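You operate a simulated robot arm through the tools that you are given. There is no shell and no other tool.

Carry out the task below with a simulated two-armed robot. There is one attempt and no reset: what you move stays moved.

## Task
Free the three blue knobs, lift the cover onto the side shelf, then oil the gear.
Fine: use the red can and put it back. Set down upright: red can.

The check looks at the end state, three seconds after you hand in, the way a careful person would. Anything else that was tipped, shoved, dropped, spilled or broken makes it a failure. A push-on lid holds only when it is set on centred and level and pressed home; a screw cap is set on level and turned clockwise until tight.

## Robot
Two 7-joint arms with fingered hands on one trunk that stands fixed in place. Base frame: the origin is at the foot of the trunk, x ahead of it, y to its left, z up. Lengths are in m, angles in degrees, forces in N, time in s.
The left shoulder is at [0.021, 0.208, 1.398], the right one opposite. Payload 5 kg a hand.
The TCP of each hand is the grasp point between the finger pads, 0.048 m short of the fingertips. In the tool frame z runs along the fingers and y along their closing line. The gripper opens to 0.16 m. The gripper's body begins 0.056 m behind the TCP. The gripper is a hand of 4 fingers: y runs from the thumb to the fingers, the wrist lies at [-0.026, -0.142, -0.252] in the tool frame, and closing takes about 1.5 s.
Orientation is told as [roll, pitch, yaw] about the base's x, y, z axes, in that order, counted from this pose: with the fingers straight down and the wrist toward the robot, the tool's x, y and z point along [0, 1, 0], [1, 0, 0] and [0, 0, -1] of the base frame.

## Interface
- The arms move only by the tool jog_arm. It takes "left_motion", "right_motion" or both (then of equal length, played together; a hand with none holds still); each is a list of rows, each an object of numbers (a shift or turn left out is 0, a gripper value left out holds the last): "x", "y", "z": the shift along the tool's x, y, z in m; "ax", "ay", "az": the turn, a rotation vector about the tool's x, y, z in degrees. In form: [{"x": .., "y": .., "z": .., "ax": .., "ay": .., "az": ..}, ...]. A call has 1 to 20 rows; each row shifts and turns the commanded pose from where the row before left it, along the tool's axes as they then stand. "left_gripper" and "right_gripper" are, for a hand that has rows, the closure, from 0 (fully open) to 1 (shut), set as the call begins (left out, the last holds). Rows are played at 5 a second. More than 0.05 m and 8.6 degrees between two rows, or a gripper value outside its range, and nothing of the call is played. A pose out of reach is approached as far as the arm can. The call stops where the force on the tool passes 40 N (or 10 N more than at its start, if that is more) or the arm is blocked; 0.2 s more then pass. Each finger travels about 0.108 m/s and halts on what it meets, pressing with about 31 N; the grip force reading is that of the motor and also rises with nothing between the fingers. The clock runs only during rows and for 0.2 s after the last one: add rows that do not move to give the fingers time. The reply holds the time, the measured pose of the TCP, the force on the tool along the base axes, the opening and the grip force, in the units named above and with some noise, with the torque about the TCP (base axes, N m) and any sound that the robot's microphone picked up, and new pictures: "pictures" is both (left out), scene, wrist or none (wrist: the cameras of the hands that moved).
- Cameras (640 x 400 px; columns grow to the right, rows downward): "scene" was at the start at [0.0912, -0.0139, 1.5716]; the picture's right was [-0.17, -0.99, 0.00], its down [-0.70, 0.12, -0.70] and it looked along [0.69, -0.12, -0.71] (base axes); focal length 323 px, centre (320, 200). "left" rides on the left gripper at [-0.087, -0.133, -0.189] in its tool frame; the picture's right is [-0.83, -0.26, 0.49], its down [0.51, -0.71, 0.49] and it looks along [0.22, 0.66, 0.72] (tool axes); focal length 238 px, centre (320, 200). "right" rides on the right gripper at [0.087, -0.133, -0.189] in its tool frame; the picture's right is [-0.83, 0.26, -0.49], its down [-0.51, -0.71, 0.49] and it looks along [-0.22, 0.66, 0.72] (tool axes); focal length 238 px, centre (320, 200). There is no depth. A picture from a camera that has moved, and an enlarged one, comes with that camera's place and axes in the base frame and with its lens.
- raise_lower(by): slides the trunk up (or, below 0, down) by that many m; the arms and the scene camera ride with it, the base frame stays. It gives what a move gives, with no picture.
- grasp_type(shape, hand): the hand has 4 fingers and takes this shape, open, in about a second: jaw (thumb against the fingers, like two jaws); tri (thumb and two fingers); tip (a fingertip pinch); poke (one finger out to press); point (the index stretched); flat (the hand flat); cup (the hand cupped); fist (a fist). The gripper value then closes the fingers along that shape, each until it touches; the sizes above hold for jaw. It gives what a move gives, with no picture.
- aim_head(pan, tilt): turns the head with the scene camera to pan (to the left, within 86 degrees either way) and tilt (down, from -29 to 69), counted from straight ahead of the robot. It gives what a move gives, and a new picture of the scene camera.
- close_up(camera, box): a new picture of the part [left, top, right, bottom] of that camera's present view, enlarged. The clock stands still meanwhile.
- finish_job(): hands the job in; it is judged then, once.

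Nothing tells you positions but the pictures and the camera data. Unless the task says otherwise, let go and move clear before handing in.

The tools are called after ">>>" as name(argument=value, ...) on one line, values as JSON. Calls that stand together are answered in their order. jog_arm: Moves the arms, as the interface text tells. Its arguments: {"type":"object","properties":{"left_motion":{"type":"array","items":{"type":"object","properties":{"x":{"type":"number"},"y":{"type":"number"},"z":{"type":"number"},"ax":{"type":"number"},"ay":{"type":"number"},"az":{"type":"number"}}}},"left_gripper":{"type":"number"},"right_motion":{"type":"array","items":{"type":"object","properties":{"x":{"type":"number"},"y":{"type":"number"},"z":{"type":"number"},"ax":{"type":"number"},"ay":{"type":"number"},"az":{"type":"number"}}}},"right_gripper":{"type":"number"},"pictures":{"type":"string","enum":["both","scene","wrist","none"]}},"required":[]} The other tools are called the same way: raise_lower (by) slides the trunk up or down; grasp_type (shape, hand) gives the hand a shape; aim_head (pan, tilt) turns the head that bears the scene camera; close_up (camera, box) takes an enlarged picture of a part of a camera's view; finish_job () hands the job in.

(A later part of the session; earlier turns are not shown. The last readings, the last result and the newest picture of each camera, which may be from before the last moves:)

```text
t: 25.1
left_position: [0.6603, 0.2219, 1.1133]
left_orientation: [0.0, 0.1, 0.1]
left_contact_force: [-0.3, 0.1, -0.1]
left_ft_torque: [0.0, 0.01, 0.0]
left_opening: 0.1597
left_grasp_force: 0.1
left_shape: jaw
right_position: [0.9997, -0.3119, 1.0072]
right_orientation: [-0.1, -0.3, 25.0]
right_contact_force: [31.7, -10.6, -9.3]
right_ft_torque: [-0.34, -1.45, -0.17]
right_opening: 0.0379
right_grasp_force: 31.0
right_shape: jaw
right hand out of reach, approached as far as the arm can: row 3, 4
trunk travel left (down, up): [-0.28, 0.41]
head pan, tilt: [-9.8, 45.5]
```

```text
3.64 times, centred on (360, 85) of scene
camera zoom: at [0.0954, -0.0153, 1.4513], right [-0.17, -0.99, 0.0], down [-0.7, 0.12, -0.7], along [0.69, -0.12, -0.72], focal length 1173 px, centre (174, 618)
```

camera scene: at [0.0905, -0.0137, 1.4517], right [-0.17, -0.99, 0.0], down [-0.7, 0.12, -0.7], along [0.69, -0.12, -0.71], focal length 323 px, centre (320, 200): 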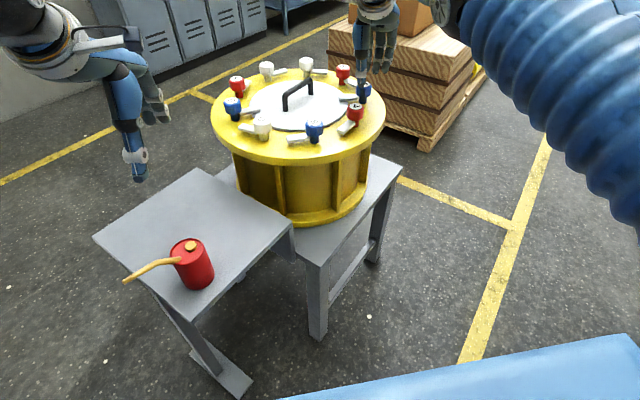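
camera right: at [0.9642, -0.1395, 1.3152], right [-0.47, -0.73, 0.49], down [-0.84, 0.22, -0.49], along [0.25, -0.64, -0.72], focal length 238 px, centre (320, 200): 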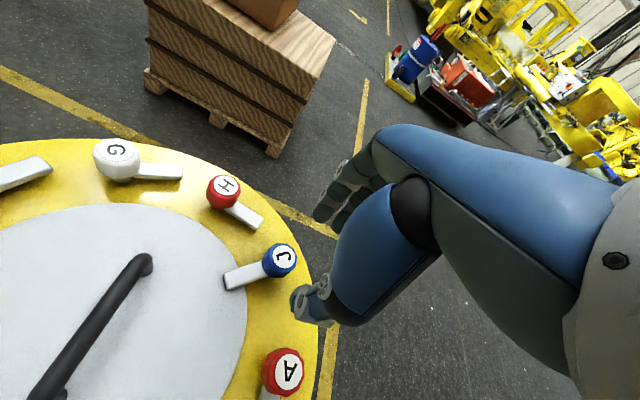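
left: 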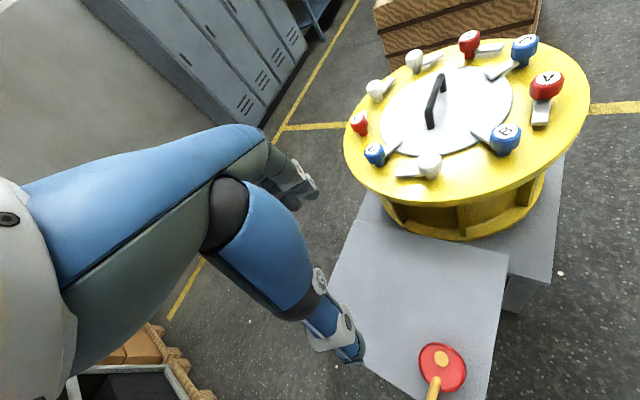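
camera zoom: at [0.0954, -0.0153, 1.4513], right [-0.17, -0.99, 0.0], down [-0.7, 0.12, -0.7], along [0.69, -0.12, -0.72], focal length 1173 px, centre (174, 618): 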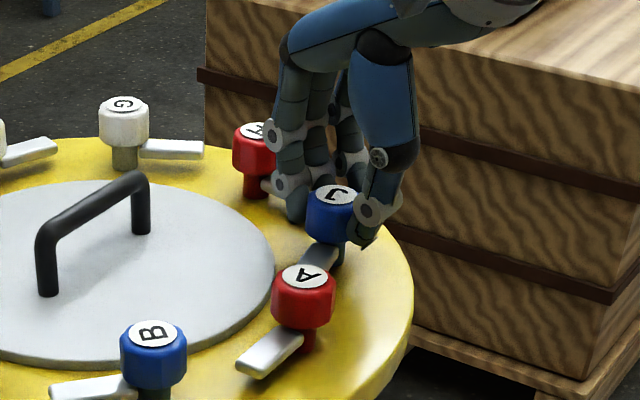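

Turned 55° so far, now at the reach limit. I'll release, back the hand up and re-grip for the second bite.

>>> jog_arm(right_motion=[{}, {}, {}, {"z": -0.025}, {"z": -0.025}, {"az": 7.43}, {"az": 7.43}, {"az": 7.43}, {"az": 7.43}, {"az": 7.43}, {"az": 7.43}, {"az": 7.43}, {"x": 0.0032, "y": 0.0062}, {}], right_gripper=0.55, pictures="none")

>>> close_up(camera="right", box=[200, 140, 440, 320])

>>> close_up(camera="scene", box=[280, 30, 440, 140])

```text
t: 28.1
left_position: [0.6576, 0.223, 1.1138]
left_orientation: [0.0, 0.0, 0.0]
left_contact_force: [0.4, 0.4, -1.3]
left_ft_torque: [0.0, -0.02, 0.02]
left_opening: 0.1599
left_grasp_force: 0.0
left_shape: jaw
right_position: [0.9997, -0.3068, 1.0577]
right_orientation: [0.0, 0.0, -27.0]
right_contact_force: [1.0, 0.3, 0.7]
right_ft_torque: [-0.07, -0.01, 0.01]
right_opening: 0.072
right_grasp_force: 0.0
right_shape: jaw
trunk travel left (down, up): [-0.28, 0.41]
head pan, tilt: [-9.8, 45.5]
```

```text
2.22 times, centred on (320, 230) of right
camera zoom: at [0.9222, -0.1696, 1.2464], right [-0.15, -0.86, 0.49], down [-0.86, -0.13, -0.49], along [0.49, -0.49, -0.72], focal length 530 px, centre (320, 133)
```

zoom: 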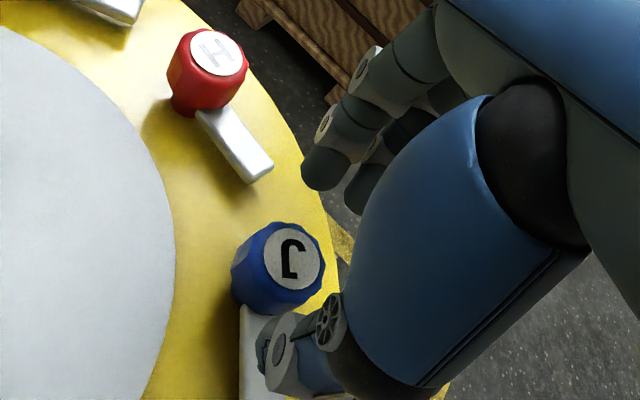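

```text
3.64 times, centred on (360, 85) of scene
camera zoom: at [0.091, -0.0135, 1.4516], right [-0.17, -0.99, 0.0], down [-0.7, 0.12, -0.7], along [0.69, -0.12, -0.71], focal length 1173 px, centre (174, 618)
```

zoom: 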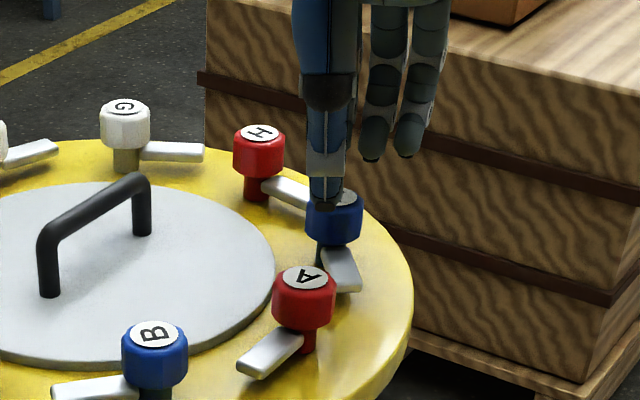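

J's clip now points tangentially (~177°, about 93° from inward) like the others, so J is free. Now I'll withdraw the right hand and bring the left hand above D.

>>> jog_arm(right_motion=[{"z": -0.045}, {"z": -0.045}, {"x": -0.0233, "y": -0.0349}, {"x": -0.0233, "y": -0.0349}, {"x": -0.0233, "y": -0.0349}, {"x": -0.0233, "y": -0.0349}, {"x": -0.0233, "y": -0.0349}, {"x": -0.0233, "y": -0.0349}, {}, {}, {}, {}, {}, {}, {}], left_motion=[{"x": -0.0166, "y": 0.0393}, {"x": -0.0166, "y": 0.0393}, {"x": -0.0166, "y": 0.0393}, {"x": -0.0166, "y": 0.0393}, {"x": -0.0166, "y": 0.0393}, {"x": -0.0166, "y": 0.0393}, {"x": -0.0166, "y": 0.0393}, {"x": -0.0166, "y": 0.0393}, {"az": 7.14}, {"az": 7.14}, {"az": 7.14}, {"az": 7.14}, {"az": 7.14}, {"az": 7.14}, {"az": 7.14}], left_gripper=0.5, pictures="both")

>>> close_up(camera="scene", box=[200, 40, 420, 180])

>>> close_up(camera="left", box=[200, 140, 440, 320])

```text
t: 31.3
left_position: [0.945, 0.087, 1.114]
left_orientation: [0.0, 0.1, -50.0]
left_contact_force: [-0.1, 0.2, 0.3]
left_ft_torque: [0.03, -0.01, 0.0]
left_opening: 0.0801
left_grasp_force: 0.1
left_shape: jaw
left hand out of reach, approached as far as the arm can: row 14, 15
right_position: [0.7509, -0.3369, 1.1485]
right_orientation: [-0.1, 0.0, -26.9]
right_contact_force: [-0.6, -0.1, 1.0]
right_ft_torque: [-0.02, -0.01, -0.02]
right_opening: 0.0723
right_grasp_force: 0.1
right_shape: jaw
trunk travel left (down, up): [-0.28, 0.41]
head pan, tilt: [-9.8, 45.5]
camera scene: at [0.0912, -0.0139, 1.4516], right [-0.17, -0.99, 0.0], down [-0.7, 0.12, -0.7], along [0.69, -0.12, -0.71], focal length 323 px, centre (320, 200)
camera right: at [0.6712, -0.1995, 1.3358], right [-0.15, -0.86, 0.49], down [-0.86, -0.13, -0.49], along [0.49, -0.49, -0.72], focal length 238 px, centre (320, 200)
camera left: at [0.7953, 0.1339, 1.3035], right [-0.81, -0.34, -0.49], down [-0.07, 0.87, -0.49], along [0.59, -0.36, -0.72], focal length 238 px, centre (320, 200)
```

scene: 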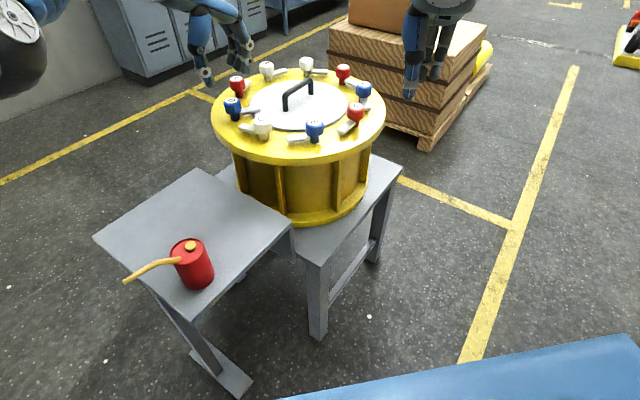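
right: 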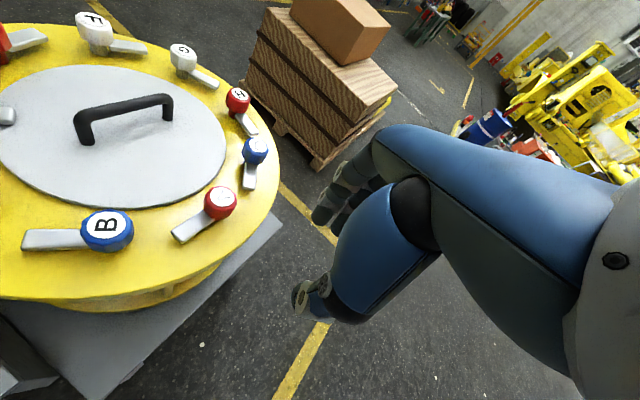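
left: 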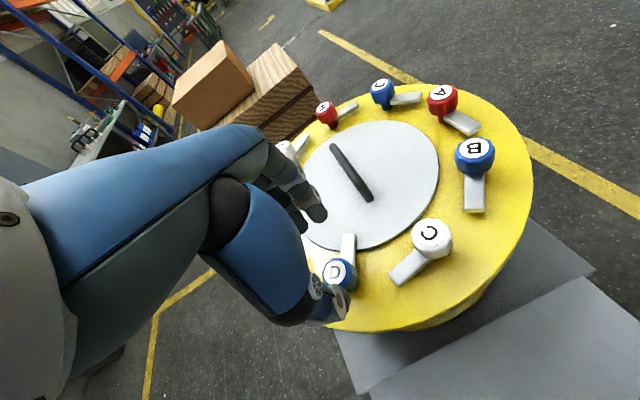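

```text
2.86 times, centred on (310, 110) of scene
camera zoom: at [0.0912, -0.0139, 1.4516], right [-0.17, -0.99, 0.0], down [-0.7, 0.12, -0.7], along [0.69, -0.12, -0.71], focal length 922 px, centre (349, 457)
```

zoom: 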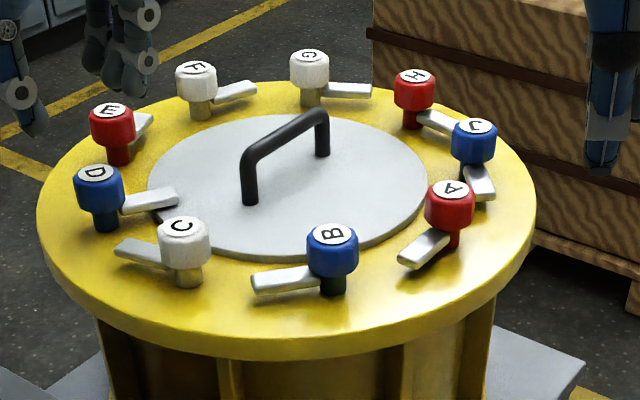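

```text
2.22 times, centred on (320, 230) of left
camera zoom: at [0.7953, 0.1339, 1.3035], right [-0.81, -0.34, -0.49], down [-0.07, 0.87, -0.49], along [0.59, -0.36, -0.72], focal length 530 px, centre (320, 133)
```

zoom: 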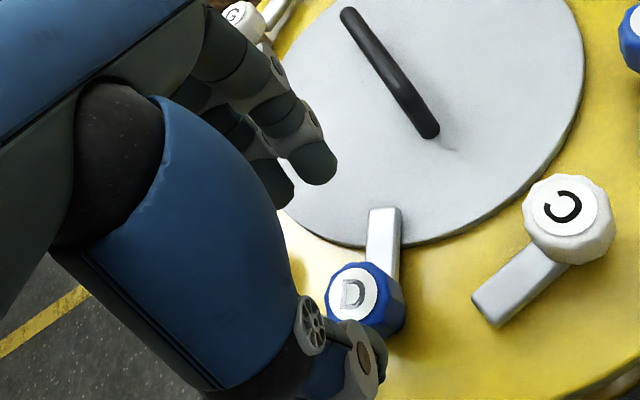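

J is clearly free. D should be at ≈(0.974,0.097). I'll reduce the left hand's yaw to −35 so D is in reach, then position over it.

>>> jog_arm(left_motion=[{"az": -7.5}, {"az": -7.5}, {"x": 0.0248, "y": 0.018}, {"z": 0.03}, {"z": 0.03}, {}], left_gripper=0.55, pictures="none")

>>> close_up(camera="scene", box=[200, 40, 420, 180])

>>> close_up(camera="left", box=[200, 140, 440, 320])

```text
t: 32.7
left_position: [0.9735, 0.0974, 1.0557]
left_orientation: [0.0, 0.0, -35.0]
left_contact_force: [-0.3, 0.5, 0.9]
left_ft_torque: [0.01, -0.04, 0.04]
left_opening: 0.0721
left_grasp_force: 0.0
left_shape: jaw
right_position: [0.7489, -0.3368, 1.1476]
right_orientation: [0.0, 0.0, -27.0]
right_contact_force: [-0.6, 0.4, 0.5]
right_ft_torque: [-0.01, -0.07, -0.01]
right_opening: 0.0718
right_grasp_force: 0.0
right_shape: jaw
trunk travel left (down, up): [-0.28, 0.41]
head pan, tilt: [-9.8, 45.5]
```

```text
2.86 times, centred on (310, 110) of scene
camera zoom: at [0.0903, -0.0138, 1.4517], right [-0.17, -0.99, 0.0], down [-0.7, 0.12, -0.7], along [0.69, -0.12, -0.71], focal length 922 px, centre (349, 457)
```

zoom: 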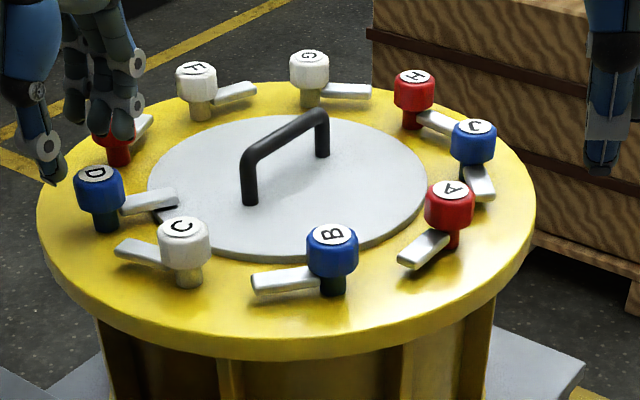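

```text
2.22 times, centred on (320, 230) of left
camera zoom: at [0.8171, 0.1026, 1.2444], right [-0.69, -0.54, -0.49], down [-0.29, 0.82, -0.49], along [0.66, -0.2, -0.72], focal length 530 px, centre (320, 133)
```

zoom: 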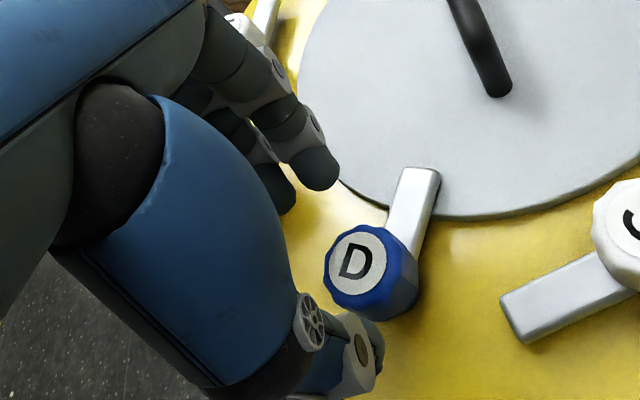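

>>> jog_arm(left_motion=[{"z": 0.017, "x": -0.001}, {"z": 0.017}, {"z": 0.015}, {}], pictures="none")

>>> close_up(camera="scene", box=[200, 40, 420, 180])

>>> close_up(camera="left", box=[200, 140, 440, 320])

```text
t: 33.7
left_position: [0.9748, 0.097, 1.0061]
left_orientation: [0.0, 0.0, -35.0]
left_contact_force: [-0.8, 0.1, 0.0]
left_ft_torque: [0.04, -0.03, 0.03]
left_opening: 0.0721
left_grasp_force: 0.0
left_shape: jaw
right_position: [0.7488, -0.3369, 1.1466]
right_orientation: [0.1, 0.0, -27.0]
right_contact_force: [-0.7, 0.4, 0.1]
right_ft_torque: [0.02, -0.03, 0.02]
right_opening: 0.0718
right_grasp_force: 0.1
right_shape: jaw
trunk travel left (down, up): [-0.28, 0.41]
head pan, tilt: [-9.8, 45.5]
```

```text
2.86 times, centred on (310, 110) of scene
camera zoom: at [0.0908, -0.014, 1.4516], right [-0.17, -0.99, 0.0], down [-0.7, 0.12, -0.7], along [0.69, -0.12, -0.71], focal length 922 px, centre (349, 457)
```

zoom: 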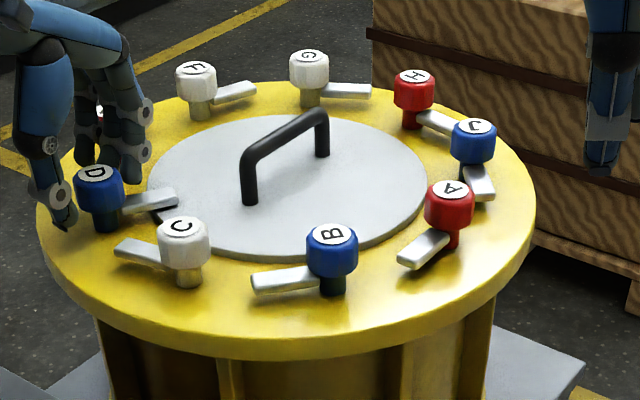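

```text
2.22 times, centred on (320, 230) of left
camera zoom: at [0.8172, 0.1023, 1.195], right [-0.69, -0.54, -0.49], down [-0.29, 0.82, -0.49], along [0.66, -0.2, -0.72], focal length 530 px, centre (320, 133)
```

zoom: 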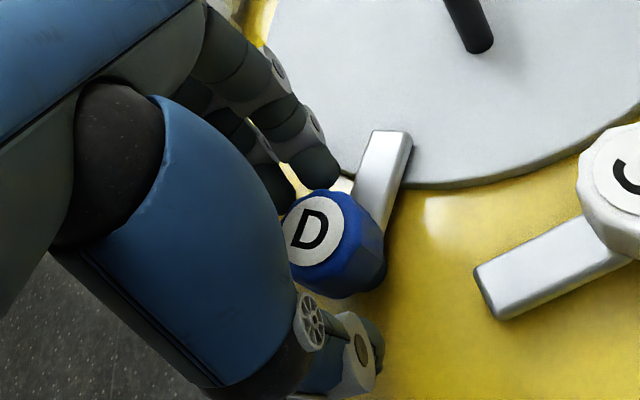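

Alignment mirrors J's good grip. Closing on D and turning counter-clockwise.

>>> jog_arm(left_motion=[{}, {}, {}, {}, {}], left_gripper=1.0, pictures="none")

>>> jog_arm(left_motion=[{"az": -5}, {"az": -5}, {"az": -5}, {"az": -5}], pictures="none")

>>> close_up(camera="left", box=[200, 140, 440, 320])

```text
t: 34.9
left_position: [0.9747, 0.0974, 1.0048]
left_orientation: [0.0, 0.1, -35.0]
left_contact_force: [-1.8, 2.6, -1.3]
left_ft_torque: [-0.02, -0.1, 0.14]
left_opening: 0.0363
left_grasp_force: 31.2
left_shape: jaw
right_position: [0.7492, -0.3354, 1.1476]
right_orientation: [0.0, 0.0, -26.9]
right_contact_force: [-1.1, 0.8, -1.1]
right_ft_torque: [-0.01, -0.03, 0.02]
right_opening: 0.0721
right_grasp_force: 0.0
right_shape: jaw
trunk travel left (down, up): [-0.28, 0.41]
head pan, tilt: [-9.8, 45.5]
```

```text
t: 35.9
left_position: [0.9731, 0.0967, 1.0051]
left_orientation: [-0.1, 0.1, -15.0]
left_contact_force: [-9.6, 5.4, -2.6]
left_ft_torque: [0.15, 0.26, -0.06]
left_opening: 0.0354
left_grasp_force: 31.0
left_shape: jaw
right_position: [0.7505, -0.3369, 1.1472]
right_orientation: [0.0, 0.0, -26.9]
right_contact_force: [-0.4, -0.5, -0.7]
right_ft_torque: [0.0, -0.05, 0.0]
right_opening: 0.072
right_grasp_force: 0.1
right_shape: jaw
trunk travel left (down, up): [-0.28, 0.41]
head pan, tilt: [-9.8, 45.5]
```

```text
2.22 times, centred on (320, 230) of left
camera zoom: at [0.8244, 0.0477, 1.1945], right [-0.47, -0.74, -0.49], down [-0.56, 0.67, -0.49], along [0.69, 0.04, -0.72], focal length 530 px, centre (320, 133)
```

zoom: 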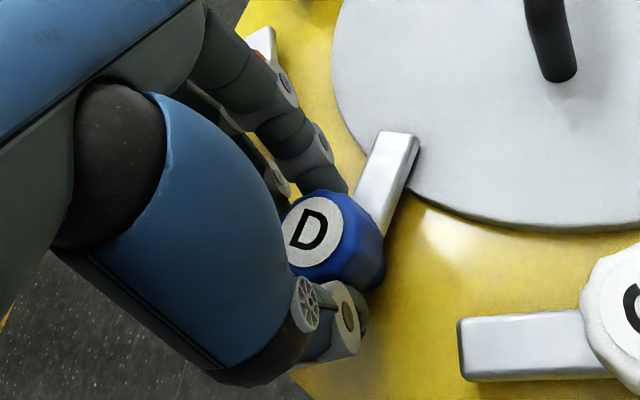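

>>> jog_arm(left_motion=[{"az": -5, "y": -0.002}, {"az": -5, "y": -0.001}, {"az": -5}, {"az": -5}, {"az": -5}], pictures="none")

>>> close_up(camera="left", box=[200, 140, 440, 320])

```text
t: 37.1
left_position: [0.9721, 0.0961, 1.0038]
left_orientation: [-0.1, 0.1, 10.1]
left_contact_force: [-6.4, 1.5, -6.2]
left_ft_torque: [0.05, 0.11, -0.03]
left_opening: 0.0354
left_grasp_force: 31.0
left_shape: jaw
right_position: [0.7512, -0.3371, 1.1469]
right_orientation: [0.1, -0.1, -27.0]
right_contact_force: [0.6, -0.7, 0.4]
right_ft_torque: [0.03, 0.01, 0.05]
right_opening: 0.072
right_grasp_force: 0.0
right_shape: jaw
trunk travel left (down, up): [-0.28, 0.41]
head pan, tilt: [-9.8, 45.5]
```

```text
2.22 times, centred on (320, 230) of left
camera zoom: at [0.8572, -0.0113, 1.1946], right [-0.11, -0.87, -0.49], down [-0.79, 0.37, -0.49], along [0.61, 0.33, -0.72], focal length 530 px, centre (320, 133)
```

zoom: 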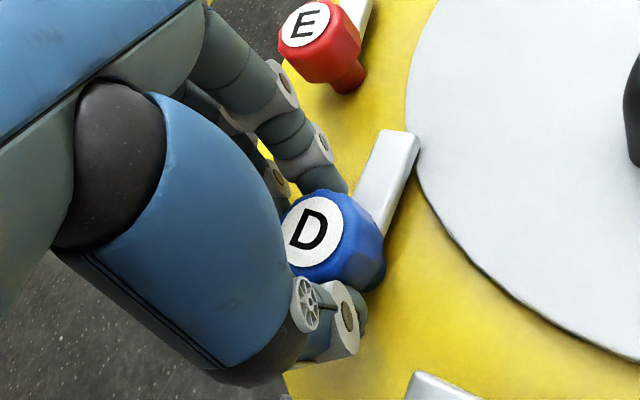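

>>> jog_arm(left_motion=[{"az": -5, "y": -0.001}, {"az": -5}, {"az": -5}, {"az": -5}, {"az": -5}, {"az": -5}], pictures="none")

>>> close_up(camera="left", box=[200, 140, 440, 320])

>>> close_up(camera="scene", box=[200, 40, 420, 180])

```text
t: 38.5
left_position: [0.9688, 0.0961, 1.0072]
left_orientation: [-0.1, -0.1, 39.9]
left_contact_force: [-2.4, -4.9, -6.8]
left_ft_torque: [-0.14, 0.11, -0.09]
left_opening: 0.0352
left_grasp_force: 31.2
left_shape: jaw
right_position: [0.7491, -0.3378, 1.1465]
right_orientation: [-0.1, 0.1, -27.0]
right_contact_force: [0.0, 0.6, -0.8]
right_ft_torque: [0.03, 0.0, -0.01]
right_opening: 0.072
right_grasp_force: 0.0
right_shape: jaw
trunk travel left (down, up): [-0.28, 0.41]
head pan, tilt: [-9.8, 45.5]
```

```text
2.22 times, centred on (320, 230) of left
camera zoom: at [0.9239, -0.055, 1.1946], right [0.34, -0.81, -0.49], down [-0.87, -0.07, -0.49], along [0.36, 0.59, -0.72], focal length 530 px, centre (320, 133)
```

zoom: 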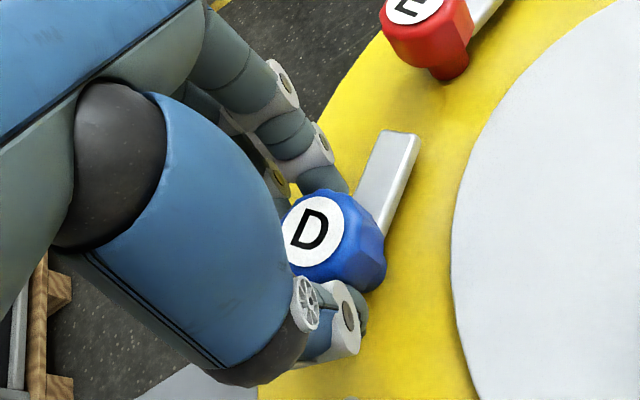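

```text
2.86 times, centred on (310, 110) of scene
camera zoom: at [0.092, -0.0144, 1.4515], right [-0.17, -0.99, 0.0], down [-0.7, 0.12, -0.7], along [0.69, -0.12, -0.71], focal length 922 px, centre (349, 457)
```

zoom: 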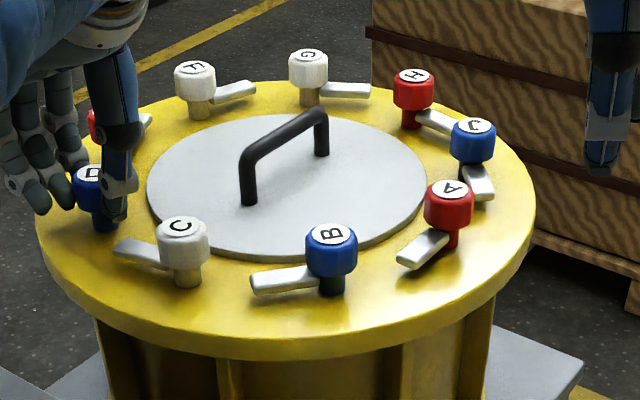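

>>> jog_arm(left_motion=[{"az": -5}, {"az": -5}], pictures="none")

```text
t: 39.1
left_position: [0.9471, 0.1163, 1.0075]
left_orientation: [0.3, -0.1, 50.5]
left_contact_force: [-6.0, 5.7, 2.1]
left_ft_torque: [0.18, -0.02, 0.08]
left_opening: 0.0289
left_grasp_force: 31.0
left_shape: jaw
left hand out of reach, approached as far as the arm can: row 1, 2
right_position: [0.7483, -0.3323, 1.1496]
right_orientation: [-0.1, -0.1, -26.8]
right_contact_force: [-1.0, 1.3, 0.6]
right_ft_torque: [-0.06, -0.08, 0.01]
right_opening: 0.072
right_grasp_force: 0.0
right_shape: jaw
trunk travel left (down, up): [-0.28, 0.41]
head pan, tilt: [-9.8, 45.5]
```

The hand ran out of reach and slid partly off the knob. Checking the state.

>>> close_up(camera="left", box=[200, 140, 440, 320])

>>> close_up(camera="scene", box=[200, 40, 420, 180])

```text
2.22 times, centred on (320, 230) of left
camera zoom: at [0.9312, -0.0419, 1.1946], right [0.48, -0.73, -0.49], down [-0.84, -0.22, -0.49], along [0.25, 0.65, -0.72], focal length 530 px, centre (320, 133)
```

zoom: 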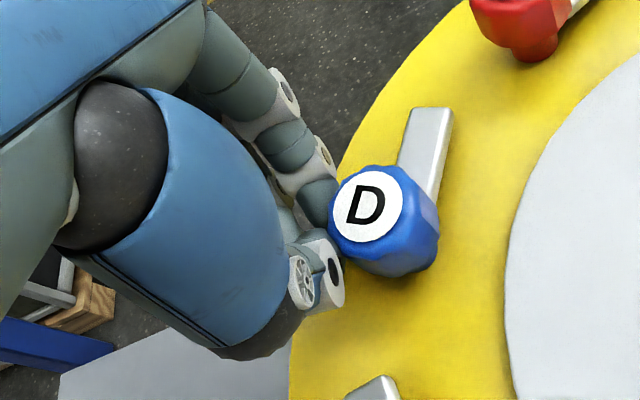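

```text
2.86 times, centred on (310, 110) of scene
camera zoom: at [0.0891, -0.0113, 1.4518], right [-0.17, -0.99, 0.0], down [-0.7, 0.12, -0.7], along [0.69, -0.12, -0.71], focal length 922 px, centre (349, 457)
```

zoom: 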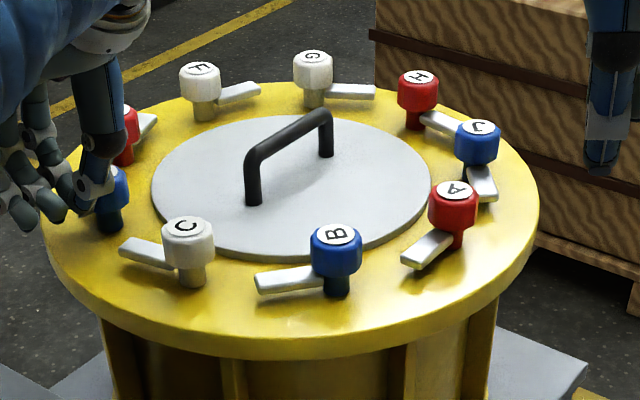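

D's clip is already ~77° round and clear, but I'll re-grip it for the remaining degrees to match the others.

>>> jog_arm(left_motion=[{}, {}, {}, {"z": -0.025}, {"z": -0.03}, {"az": 7.73}, {"az": 7.73}, {"az": 7.73}, {"az": 7.73}, {"az": 7.73}, {"az": 7.73}, {"az": 7.73}, {"az": 7.73}, {"az": 7.73}, {"az": 7.73}, {"az": 7.73}, {"x": -0.0022, "y": 0.0309}, {}], left_gripper=0.55, pictures="none")

>>> close_up(camera="left", box=[200, 140, 440, 320])

>>> close_up(camera="scene", box=[200, 40, 420, 180])

```text
t: 42.9
left_position: [0.9719, 0.0897, 1.0605]
left_orientation: [-0.1, 0.0, -35.0]
left_contact_force: [-1.5, 1.6, -0.1]
left_ft_torque: [-0.15, -0.12, 0.01]
left_opening: 0.0721
left_grasp_force: 0.0
left_shape: jaw
right_position: [0.7492, -0.335, 1.1497]
right_orientation: [0.0, -0.1, -26.9]
right_contact_force: [-0.9, 1.6, 0.3]
right_ft_torque: [-0.18, -0.09, -0.02]
right_opening: 0.0723
right_grasp_force: 0.1
right_shape: jaw
trunk travel left (down, up): [-0.28, 0.41]
head pan, tilt: [-9.8, 45.5]
```

```text
2.22 times, centred on (320, 230) of left
camera zoom: at [0.8149, 0.0958, 1.2504], right [-0.69, -0.54, -0.49], down [-0.29, 0.82, -0.49], along [0.66, -0.2, -0.72], focal length 530 px, centre (320, 133)
```

zoom: 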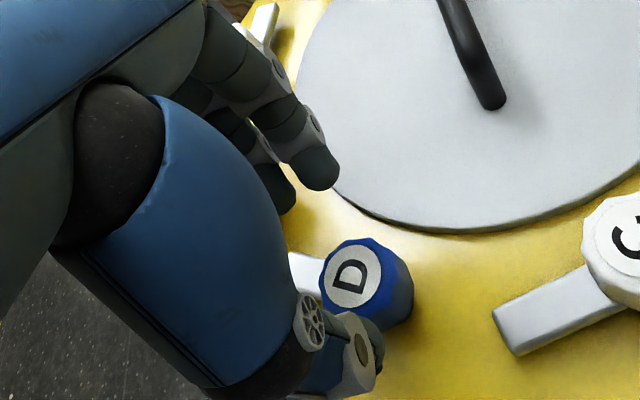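

```text
2.86 times, centred on (310, 110) of scene
camera zoom: at [0.0895, -0.0117, 1.4518], right [-0.17, -0.99, 0.0], down [-0.7, 0.12, -0.7], along [0.69, -0.12, -0.71], focal length 922 px, centre (349, 457)
```

zoom: 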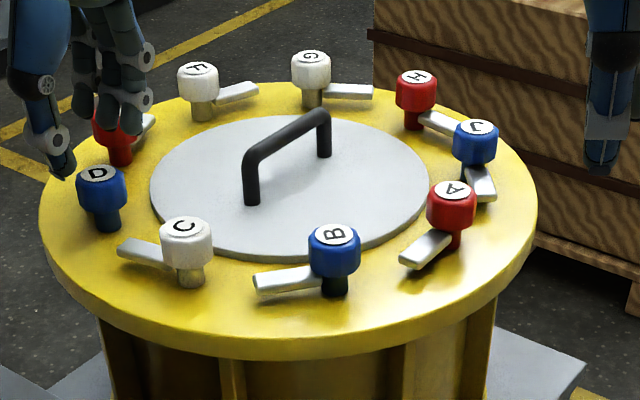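

All three blue clips are now off the cover (D's arm ended at ≈20°, fully released). I'll retract the left hand well out of the way, then look at the shelf and handle.

>>> jog_arm(left_motion=[{"z": -0.05}, {"z": -0.05}, {"y": -0.045}, {"y": -0.045}, {"y": -0.045}, {"y": -0.045}, {"y": -0.045}, {"y": -0.045}, {"y": -0.045}, {"y": -0.045}, {"y": -0.045}, {"y": -0.045}, {"y": -0.045}, {"y": -0.045}, {"y": -0.045}, {"y": -0.045}], pictures="both")

>>> close_up(camera="scene", box=[200, 40, 420, 180])

>>> close_up(camera="scene", box=[80, 150, 320, 340])

```text
t: 46.3
left_position: [0.4895, 0.4216, 1.1614]
left_orientation: [0.1, 0.0, -35.1]
left_contact_force: [-0.4, 0.2, -1.1]
left_ft_torque: [0.08, -0.01, 0.02]
left_opening: 0.0721
left_grasp_force: 0.1
left_shape: jaw
left hand out of reach, approached as far as the arm can: row 2, 14
right_position: [0.7492, -0.3399, 1.1461]
right_orientation: [-0.1, 0.1, -27.1]
right_contact_force: [-0.6, -2.3, -0.6]
right_ft_torque: [0.15, 0.03, 0.04]
right_opening: 0.0721
right_grasp_force: 0.1
right_shape: jaw
trunk travel left (down, up): [-0.28, 0.41]
head pan, tilt: [-9.8, 45.5]
camera scene: at [0.0912, -0.0155, 1.4516], right [-0.17, -0.99, 0.0], down [-0.7, 0.12, -0.7], along [0.69, -0.12, -0.71], focal length 323 px, centre (320, 200)
camera left: at [0.3323, 0.4264, 1.3502], right [-0.69, -0.53, -0.49], down [-0.29, 0.82, -0.49], along [0.66, -0.2, -0.72], focal length 238 px, centre (320, 200)
```

scene: 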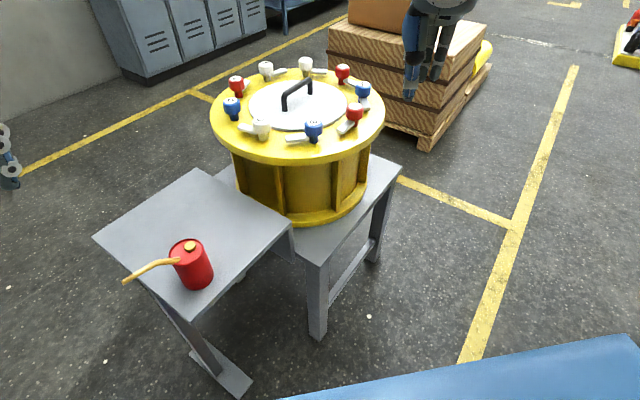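
left: 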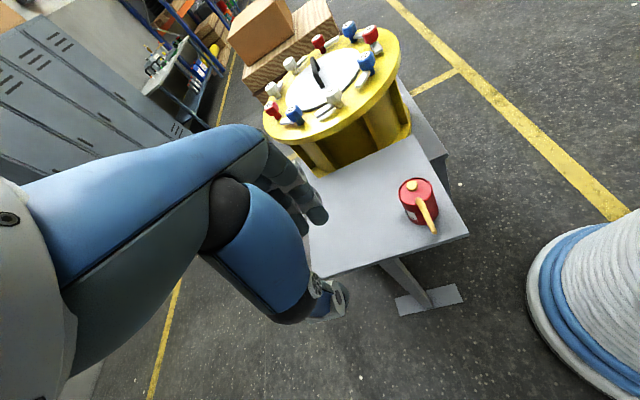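

```text
2.86 times, centred on (310, 110) of scene
camera zoom: at [0.0912, -0.0155, 1.4516], right [-0.17, -0.99, 0.0], down [-0.7, 0.12, -0.7], along [0.69, -0.12, -0.71], focal length 922 px, centre (349, 457)
```

zoom: 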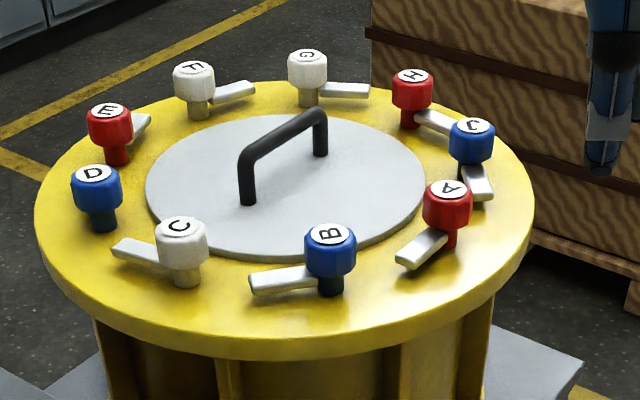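

```text
2.11 times, centred on (200, 245) of scene
camera zoom: at [0.0912, -0.0155, 1.4516], right [-0.17, -0.99, 0.0], down [-0.7, 0.12, -0.7], along [0.69, -0.12, -0.71], focal length 679 px, centre (573, 105)
```

zoom: 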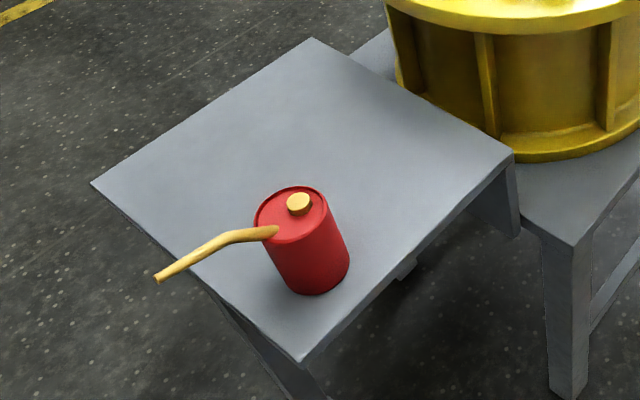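

>>> close_up(camera="left", box=[290, 120, 490, 290])

>>> close_up(camera="left", box=[250, 10, 410, 140])

```text
2.35 times, centred on (390, 205) of left
camera zoom: at [0.3323, 0.4264, 1.3502], right [-0.69, -0.53, -0.49], down [-0.29, 0.82, -0.49], along [0.66, -0.2, -0.72], focal length 561 px, centre (155, 188)
```

zoom: 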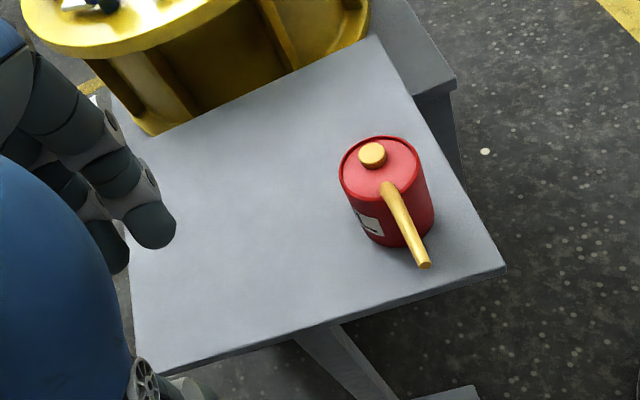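

```text
3.08 times, centred on (330, 75) of left
camera zoom: at [0.3323, 0.4264, 1.3502], right [-0.69, -0.53, -0.49], down [-0.29, 0.82, -0.49], along [0.66, -0.2, -0.72], focal length 733 px, centre (289, 585)
```

zoom: 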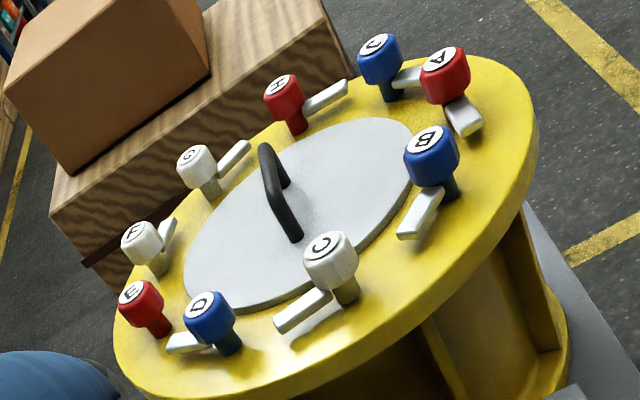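

All nine clips are clear. Next I take the right hand to the handle (bar centre ≈(1.027,−0.105,0.987), running at −45°), with yaw +44 and the fingers tilted 25° forward for reach.

>>> jog_arm(right_motion=[{"az": -7.89}, {"az": -7.89}, {"az": -7.89}, {"az": -7.89}, {"az": -7.89}, {"az": -7.89}, {"az": -7.89}, {"az": -7.89}, {"az": -7.88}, {"ax": -8.33}, {"ax": -8.33}, {"ax": -8.34}], right_gripper=0.5, pictures="scene")

```text
t: 48.9
left_position: [0.4892, 0.4202, 1.1616]
left_orientation: [0.1, 0.1, -35.0]
left_contact_force: [-0.5, -2.1, 1.3]
left_ft_torque: [0.17, 0.0, 0.0]
left_opening: 0.0723
left_grasp_force: 0.1
left_shape: jaw
right_position: [0.7507, -0.3399, 1.1478]
right_orientation: [-0.1, -25.2, 44.0]
right_contact_force: [0.1, -0.3, 1.6]
right_ft_torque: [-0.05, 0.06, 0.03]
right_opening: 0.0797
right_grasp_force: 0.0
right_shape: jaw
trunk travel left (down, up): [-0.28, 0.41]
head pan, tilt: [-9.8, 45.5]
camera scene: at [0.0907, -0.0161, 1.4515], right [-0.17, -0.99, 0.0], down [-0.7, 0.12, -0.7], along [0.69, -0.12, -0.71], focal length 323 px, centre (320, 200)
```

scene: 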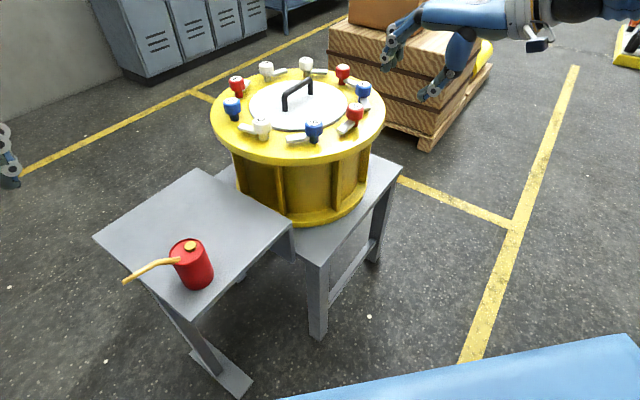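

>>> jog_arm(right_motion=[{"x": -0.0034, "y": 0.0373, "z": 0.0273}, {"x": -0.0034, "y": 0.0373, "z": 0.0273}, {"x": -0.0034, "y": 0.0373, "z": 0.0273}, {"x": -0.0034, "y": 0.0373, "z": 0.0273}, {"x": -0.0034, "y": 0.0373, "z": 0.0273}, {"x": -0.0034, "y": 0.0373, "z": 0.0273}, {"x": -0.0034, "y": 0.0373, "z": 0.0273}, {}], pictures="both")

>>> close_up(camera="scene", box=[200, 40, 420, 180])

>>> close_up(camera="right", box=[200, 140, 440, 320])

```text
t: 50.7
left_position: [0.4874, 0.4216, 1.1626]
left_orientation: [0.1, 0.0, -35.0]
left_contact_force: [-1.1, -1.0, 0.6]
left_ft_torque: [0.07, -0.09, 0.05]
left_opening: 0.0722
left_grasp_force: 0.1
left_shape: jaw
right_position: [0.9941, -0.1353, 1.0843]
right_orientation: [0.0, -25.0, 44.0]
right_contact_force: [-0.4, -0.8, 0.8]
right_ft_torque: [0.07, -0.02, 0.02]
right_opening: 0.0798
right_grasp_force: 0.0
right_shape: jaw
trunk travel left (down, up): [-0.28, 0.41]
head pan, tilt: [-9.8, 45.5]
camera scene: at [0.0899, -0.0156, 1.4517], right [-0.17, -0.99, 0.0], down [-0.7, 0.12, -0.7], along [0.69, -0.12, -0.71], focal length 323 px, centre (320, 200)
camera right: at [0.7913, -0.212, 1.2002], right [0.6, -0.58, 0.55], down [0.04, -0.67, -0.75], along [0.8, 0.47, -0.38], focal length 238 px, centre (320, 200)
```

scene: 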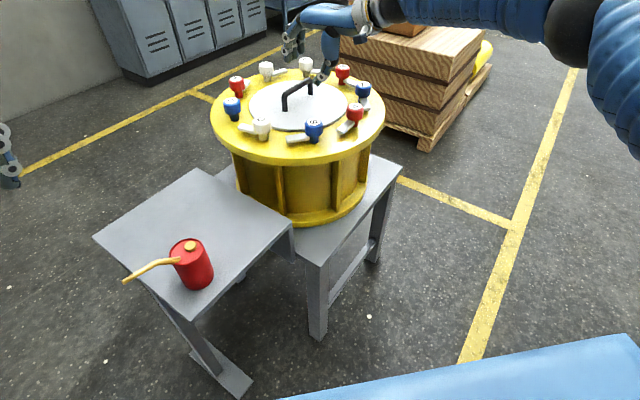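
right: 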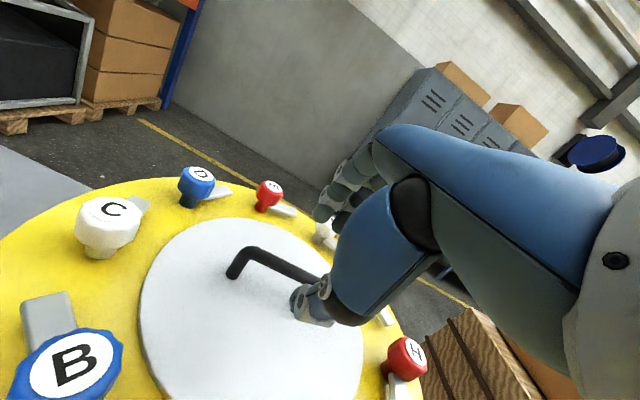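

```text
2.86 times, centred on (310, 110) of scene
camera zoom: at [0.0899, -0.0156, 1.4517], right [-0.17, -0.99, 0.0], down [-0.7, 0.12, -0.7], along [0.69, -0.12, -0.71], focal length 922 px, centre (349, 457)
```

zoom: 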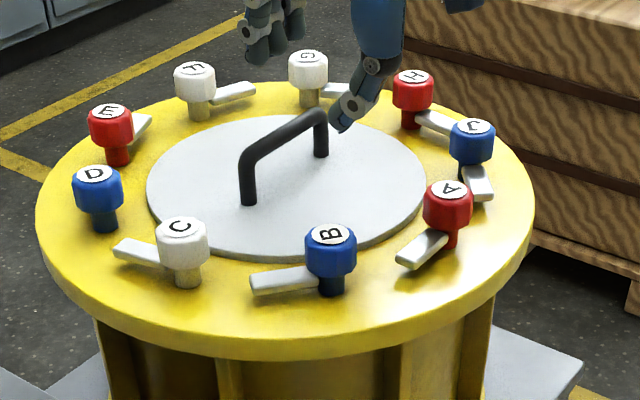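

```text
2.22 times, centred on (320, 230) of right
camera zoom: at [0.7913, -0.212, 1.2002], right [0.6, -0.58, 0.55], down [0.04, -0.67, -0.75], along [0.8, 0.47, -0.38], focal length 530 px, centre (320, 133)
```

zoom: 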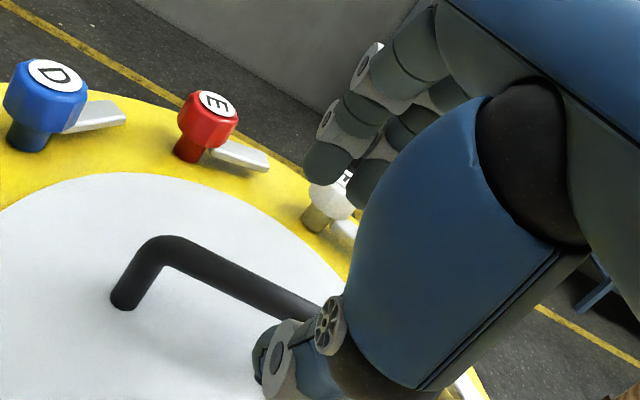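

Thumb clearance over the cover matters with this tilt, so I narrow the opening to ~0.05 and go down along the finger direction, stopping a little short to check.

>>> jog_arm(right_motion=[{}, {}, {"z": 0.025}, {"z": 0.025}, {"z": 0.01}], right_gripper=0.66, pictures="none")

>>> close_up(camera="scene", box=[240, 40, 380, 140])

>>> close_up(camera="right", box=[200, 140, 440, 320])

```text
t: 51.9
left_position: [0.491, 0.4225, 1.1604]
left_orientation: [0.0, 0.1, -35.0]
left_contact_force: [0.3, 0.5, 0.3]
left_ft_torque: [-0.01, 0.02, -0.01]
left_opening: 0.0725
left_grasp_force: 0.1
left_shape: jaw
right_position: [1.0155, -0.1169, 1.0302]
right_orientation: [0.0, -25.0, 44.0]
right_contact_force: [-0.1, 0.1, -0.5]
right_ft_torque: [-0.02, 0.04, 0.01]
right_opening: 0.0549
right_grasp_force: 0.0
right_shape: jaw
trunk travel left (down, up): [-0.28, 0.41]
head pan, tilt: [-9.8, 45.5]
```

```text
4.00 times, centred on (310, 90) of scene
camera zoom: at [0.0915, -0.0137, 1.4515], right [-0.17, -0.99, 0.0], down [-0.7, 0.12, -0.7], along [0.69, -0.12, -0.71], focal length 1291 px, centre (360, 640)
```

zoom: 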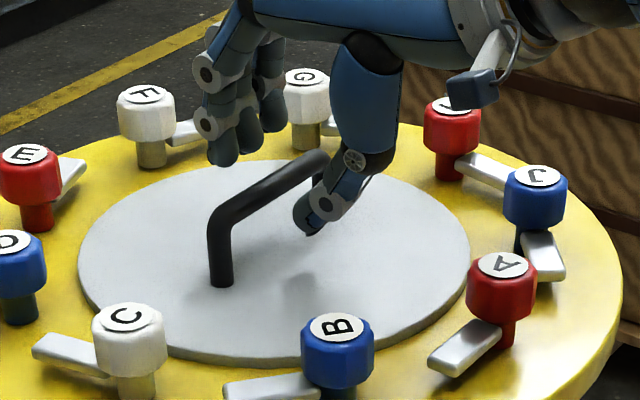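

```text
2.22 times, centred on (320, 230) of right
camera zoom: at [0.811, -0.1924, 1.1443], right [0.6, -0.58, 0.55], down [0.04, -0.67, -0.74], along [0.8, 0.47, -0.38], focal length 530 px, centre (320, 133)
```

zoom: 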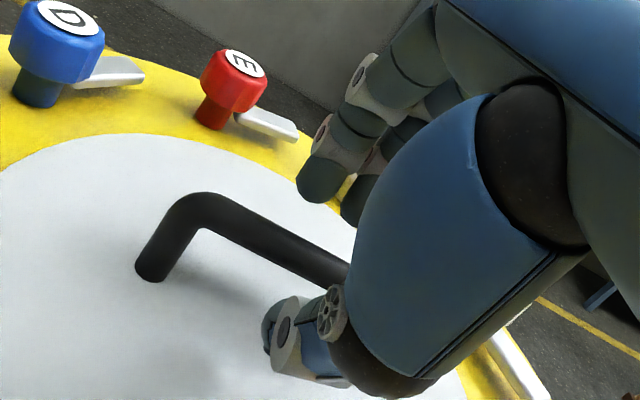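

The bar lies between thumb and fingers. Going the last ~24 mm and checking.

>>> jog_arm(right_motion=[{"z": 0.012}, {"z": 0.012}, {}], pictures="none")

>>> close_up(camera="scene", box=[240, 40, 380, 140])

>>> close_up(camera="right", box=[200, 140, 440, 320])

```text
t: 52.7
left_position: [0.4891, 0.4216, 1.1598]
left_orientation: [0.0, 0.0, -35.0]
left_contact_force: [0.3, -0.1, 0.6]
left_ft_torque: [0.01, 0.0, -0.03]
left_opening: 0.0723
left_grasp_force: 0.1
left_shape: jaw
right_position: [1.0212, -0.1086, 1.0093]
right_orientation: [0.0, -25.1, 44.0]
right_contact_force: [0.7, -0.3, -0.5]
right_ft_torque: [-0.01, -0.01, 0.04]
right_opening: 0.0548
right_grasp_force: 0.1
right_shape: jaw
trunk travel left (down, up): [-0.28, 0.41]
head pan, tilt: [-9.8, 45.5]
```

```text
4.00 times, centred on (310, 90) of scene
camera zoom: at [0.091, -0.0141, 1.4516], right [-0.17, -0.99, 0.0], down [-0.7, 0.12, -0.7], along [0.69, -0.12, -0.71], focal length 1291 px, centre (360, 640)
```

zoom: 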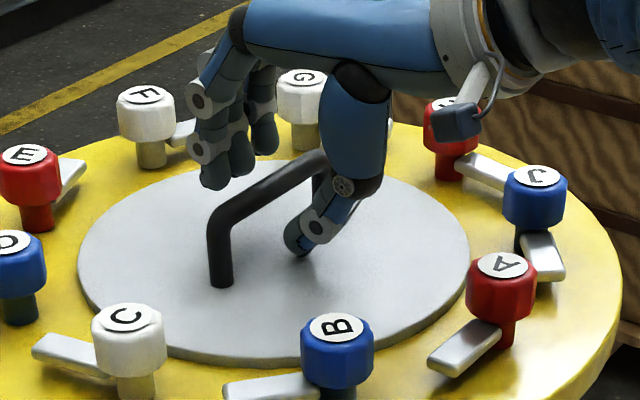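

```text
2.22 times, centred on (320, 230) of right
camera zoom: at [0.8175, -0.1857, 1.1234], right [0.6, -0.58, 0.55], down [0.04, -0.67, -0.74], along [0.8, 0.47, -0.38], focal length 530 px, centre (320, 133)
```

zoom: 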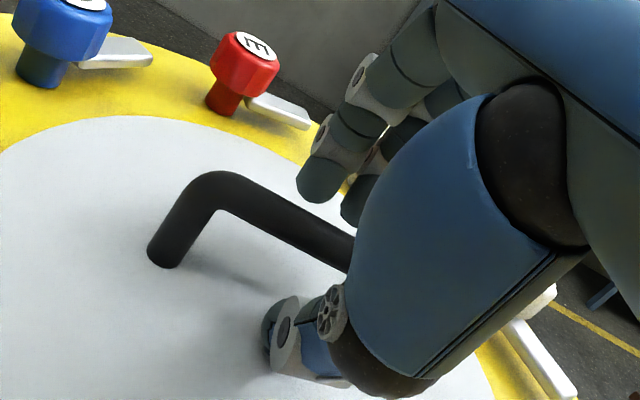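

>>> jog_arm(right_motion=[{}, {}, {}, {}, {}, {}], right_gripper=1.0, pictures="none")

>>> close_up(camera="scene", box=[240, 40, 380, 140])

>>> close_up(camera="right", box=[200, 140, 440, 320])

```text
t: 54.1
left_position: [0.4916, 0.4219, 1.1603]
left_orientation: [0.0, 0.1, -34.9]
left_contact_force: [-0.3, 0.8, -0.1]
left_ft_torque: [-0.03, -0.01, 0.02]
left_opening: 0.0723
left_grasp_force: 0.1
left_shape: jaw
right_position: [1.0219, -0.1079, 1.0063]
right_orientation: [0.1, -24.9, 44.1]
right_contact_force: [0.7, 2.4, 1.4]
right_ft_torque: [0.01, 0.03, 0.14]
right_opening: 0.0041
right_grasp_force: 31.1
right_shape: jaw
trunk travel left (down, up): [-0.28, 0.41]
head pan, tilt: [-9.8, 45.5]
```

```text
4.00 times, centred on (310, 90) of scene
camera zoom: at [0.0924, -0.0138, 1.4514], right [-0.17, -0.99, 0.0], down [-0.7, 0.12, -0.7], along [0.69, -0.12, -0.71], focal length 1291 px, centre (360, 640)
```

zoom: 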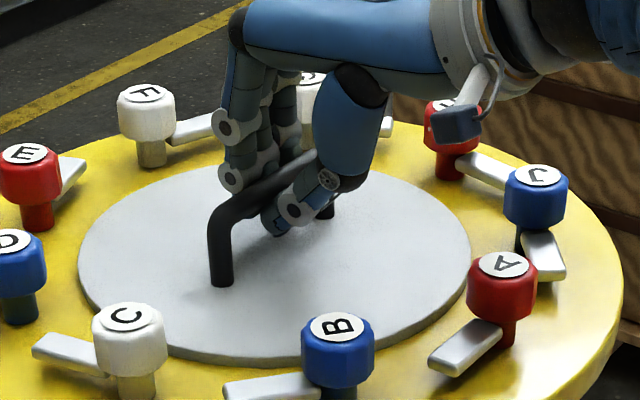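

```text
2.22 times, centred on (320, 230) of right
camera zoom: at [0.8183, -0.1853, 1.1217], right [0.6, -0.58, 0.55], down [0.04, -0.67, -0.74], along [0.8, 0.47, -0.38], focal length 530 px, centre (320, 133)
```

zoom: 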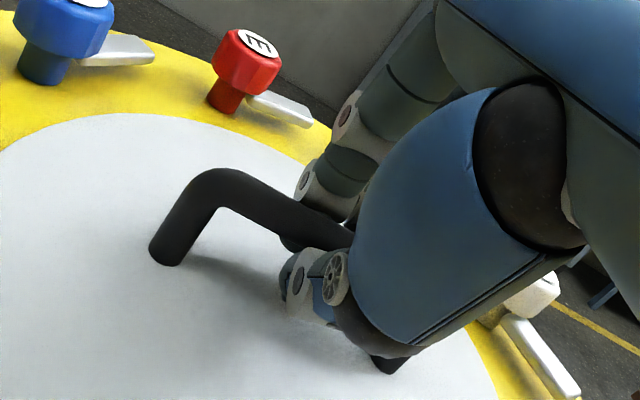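

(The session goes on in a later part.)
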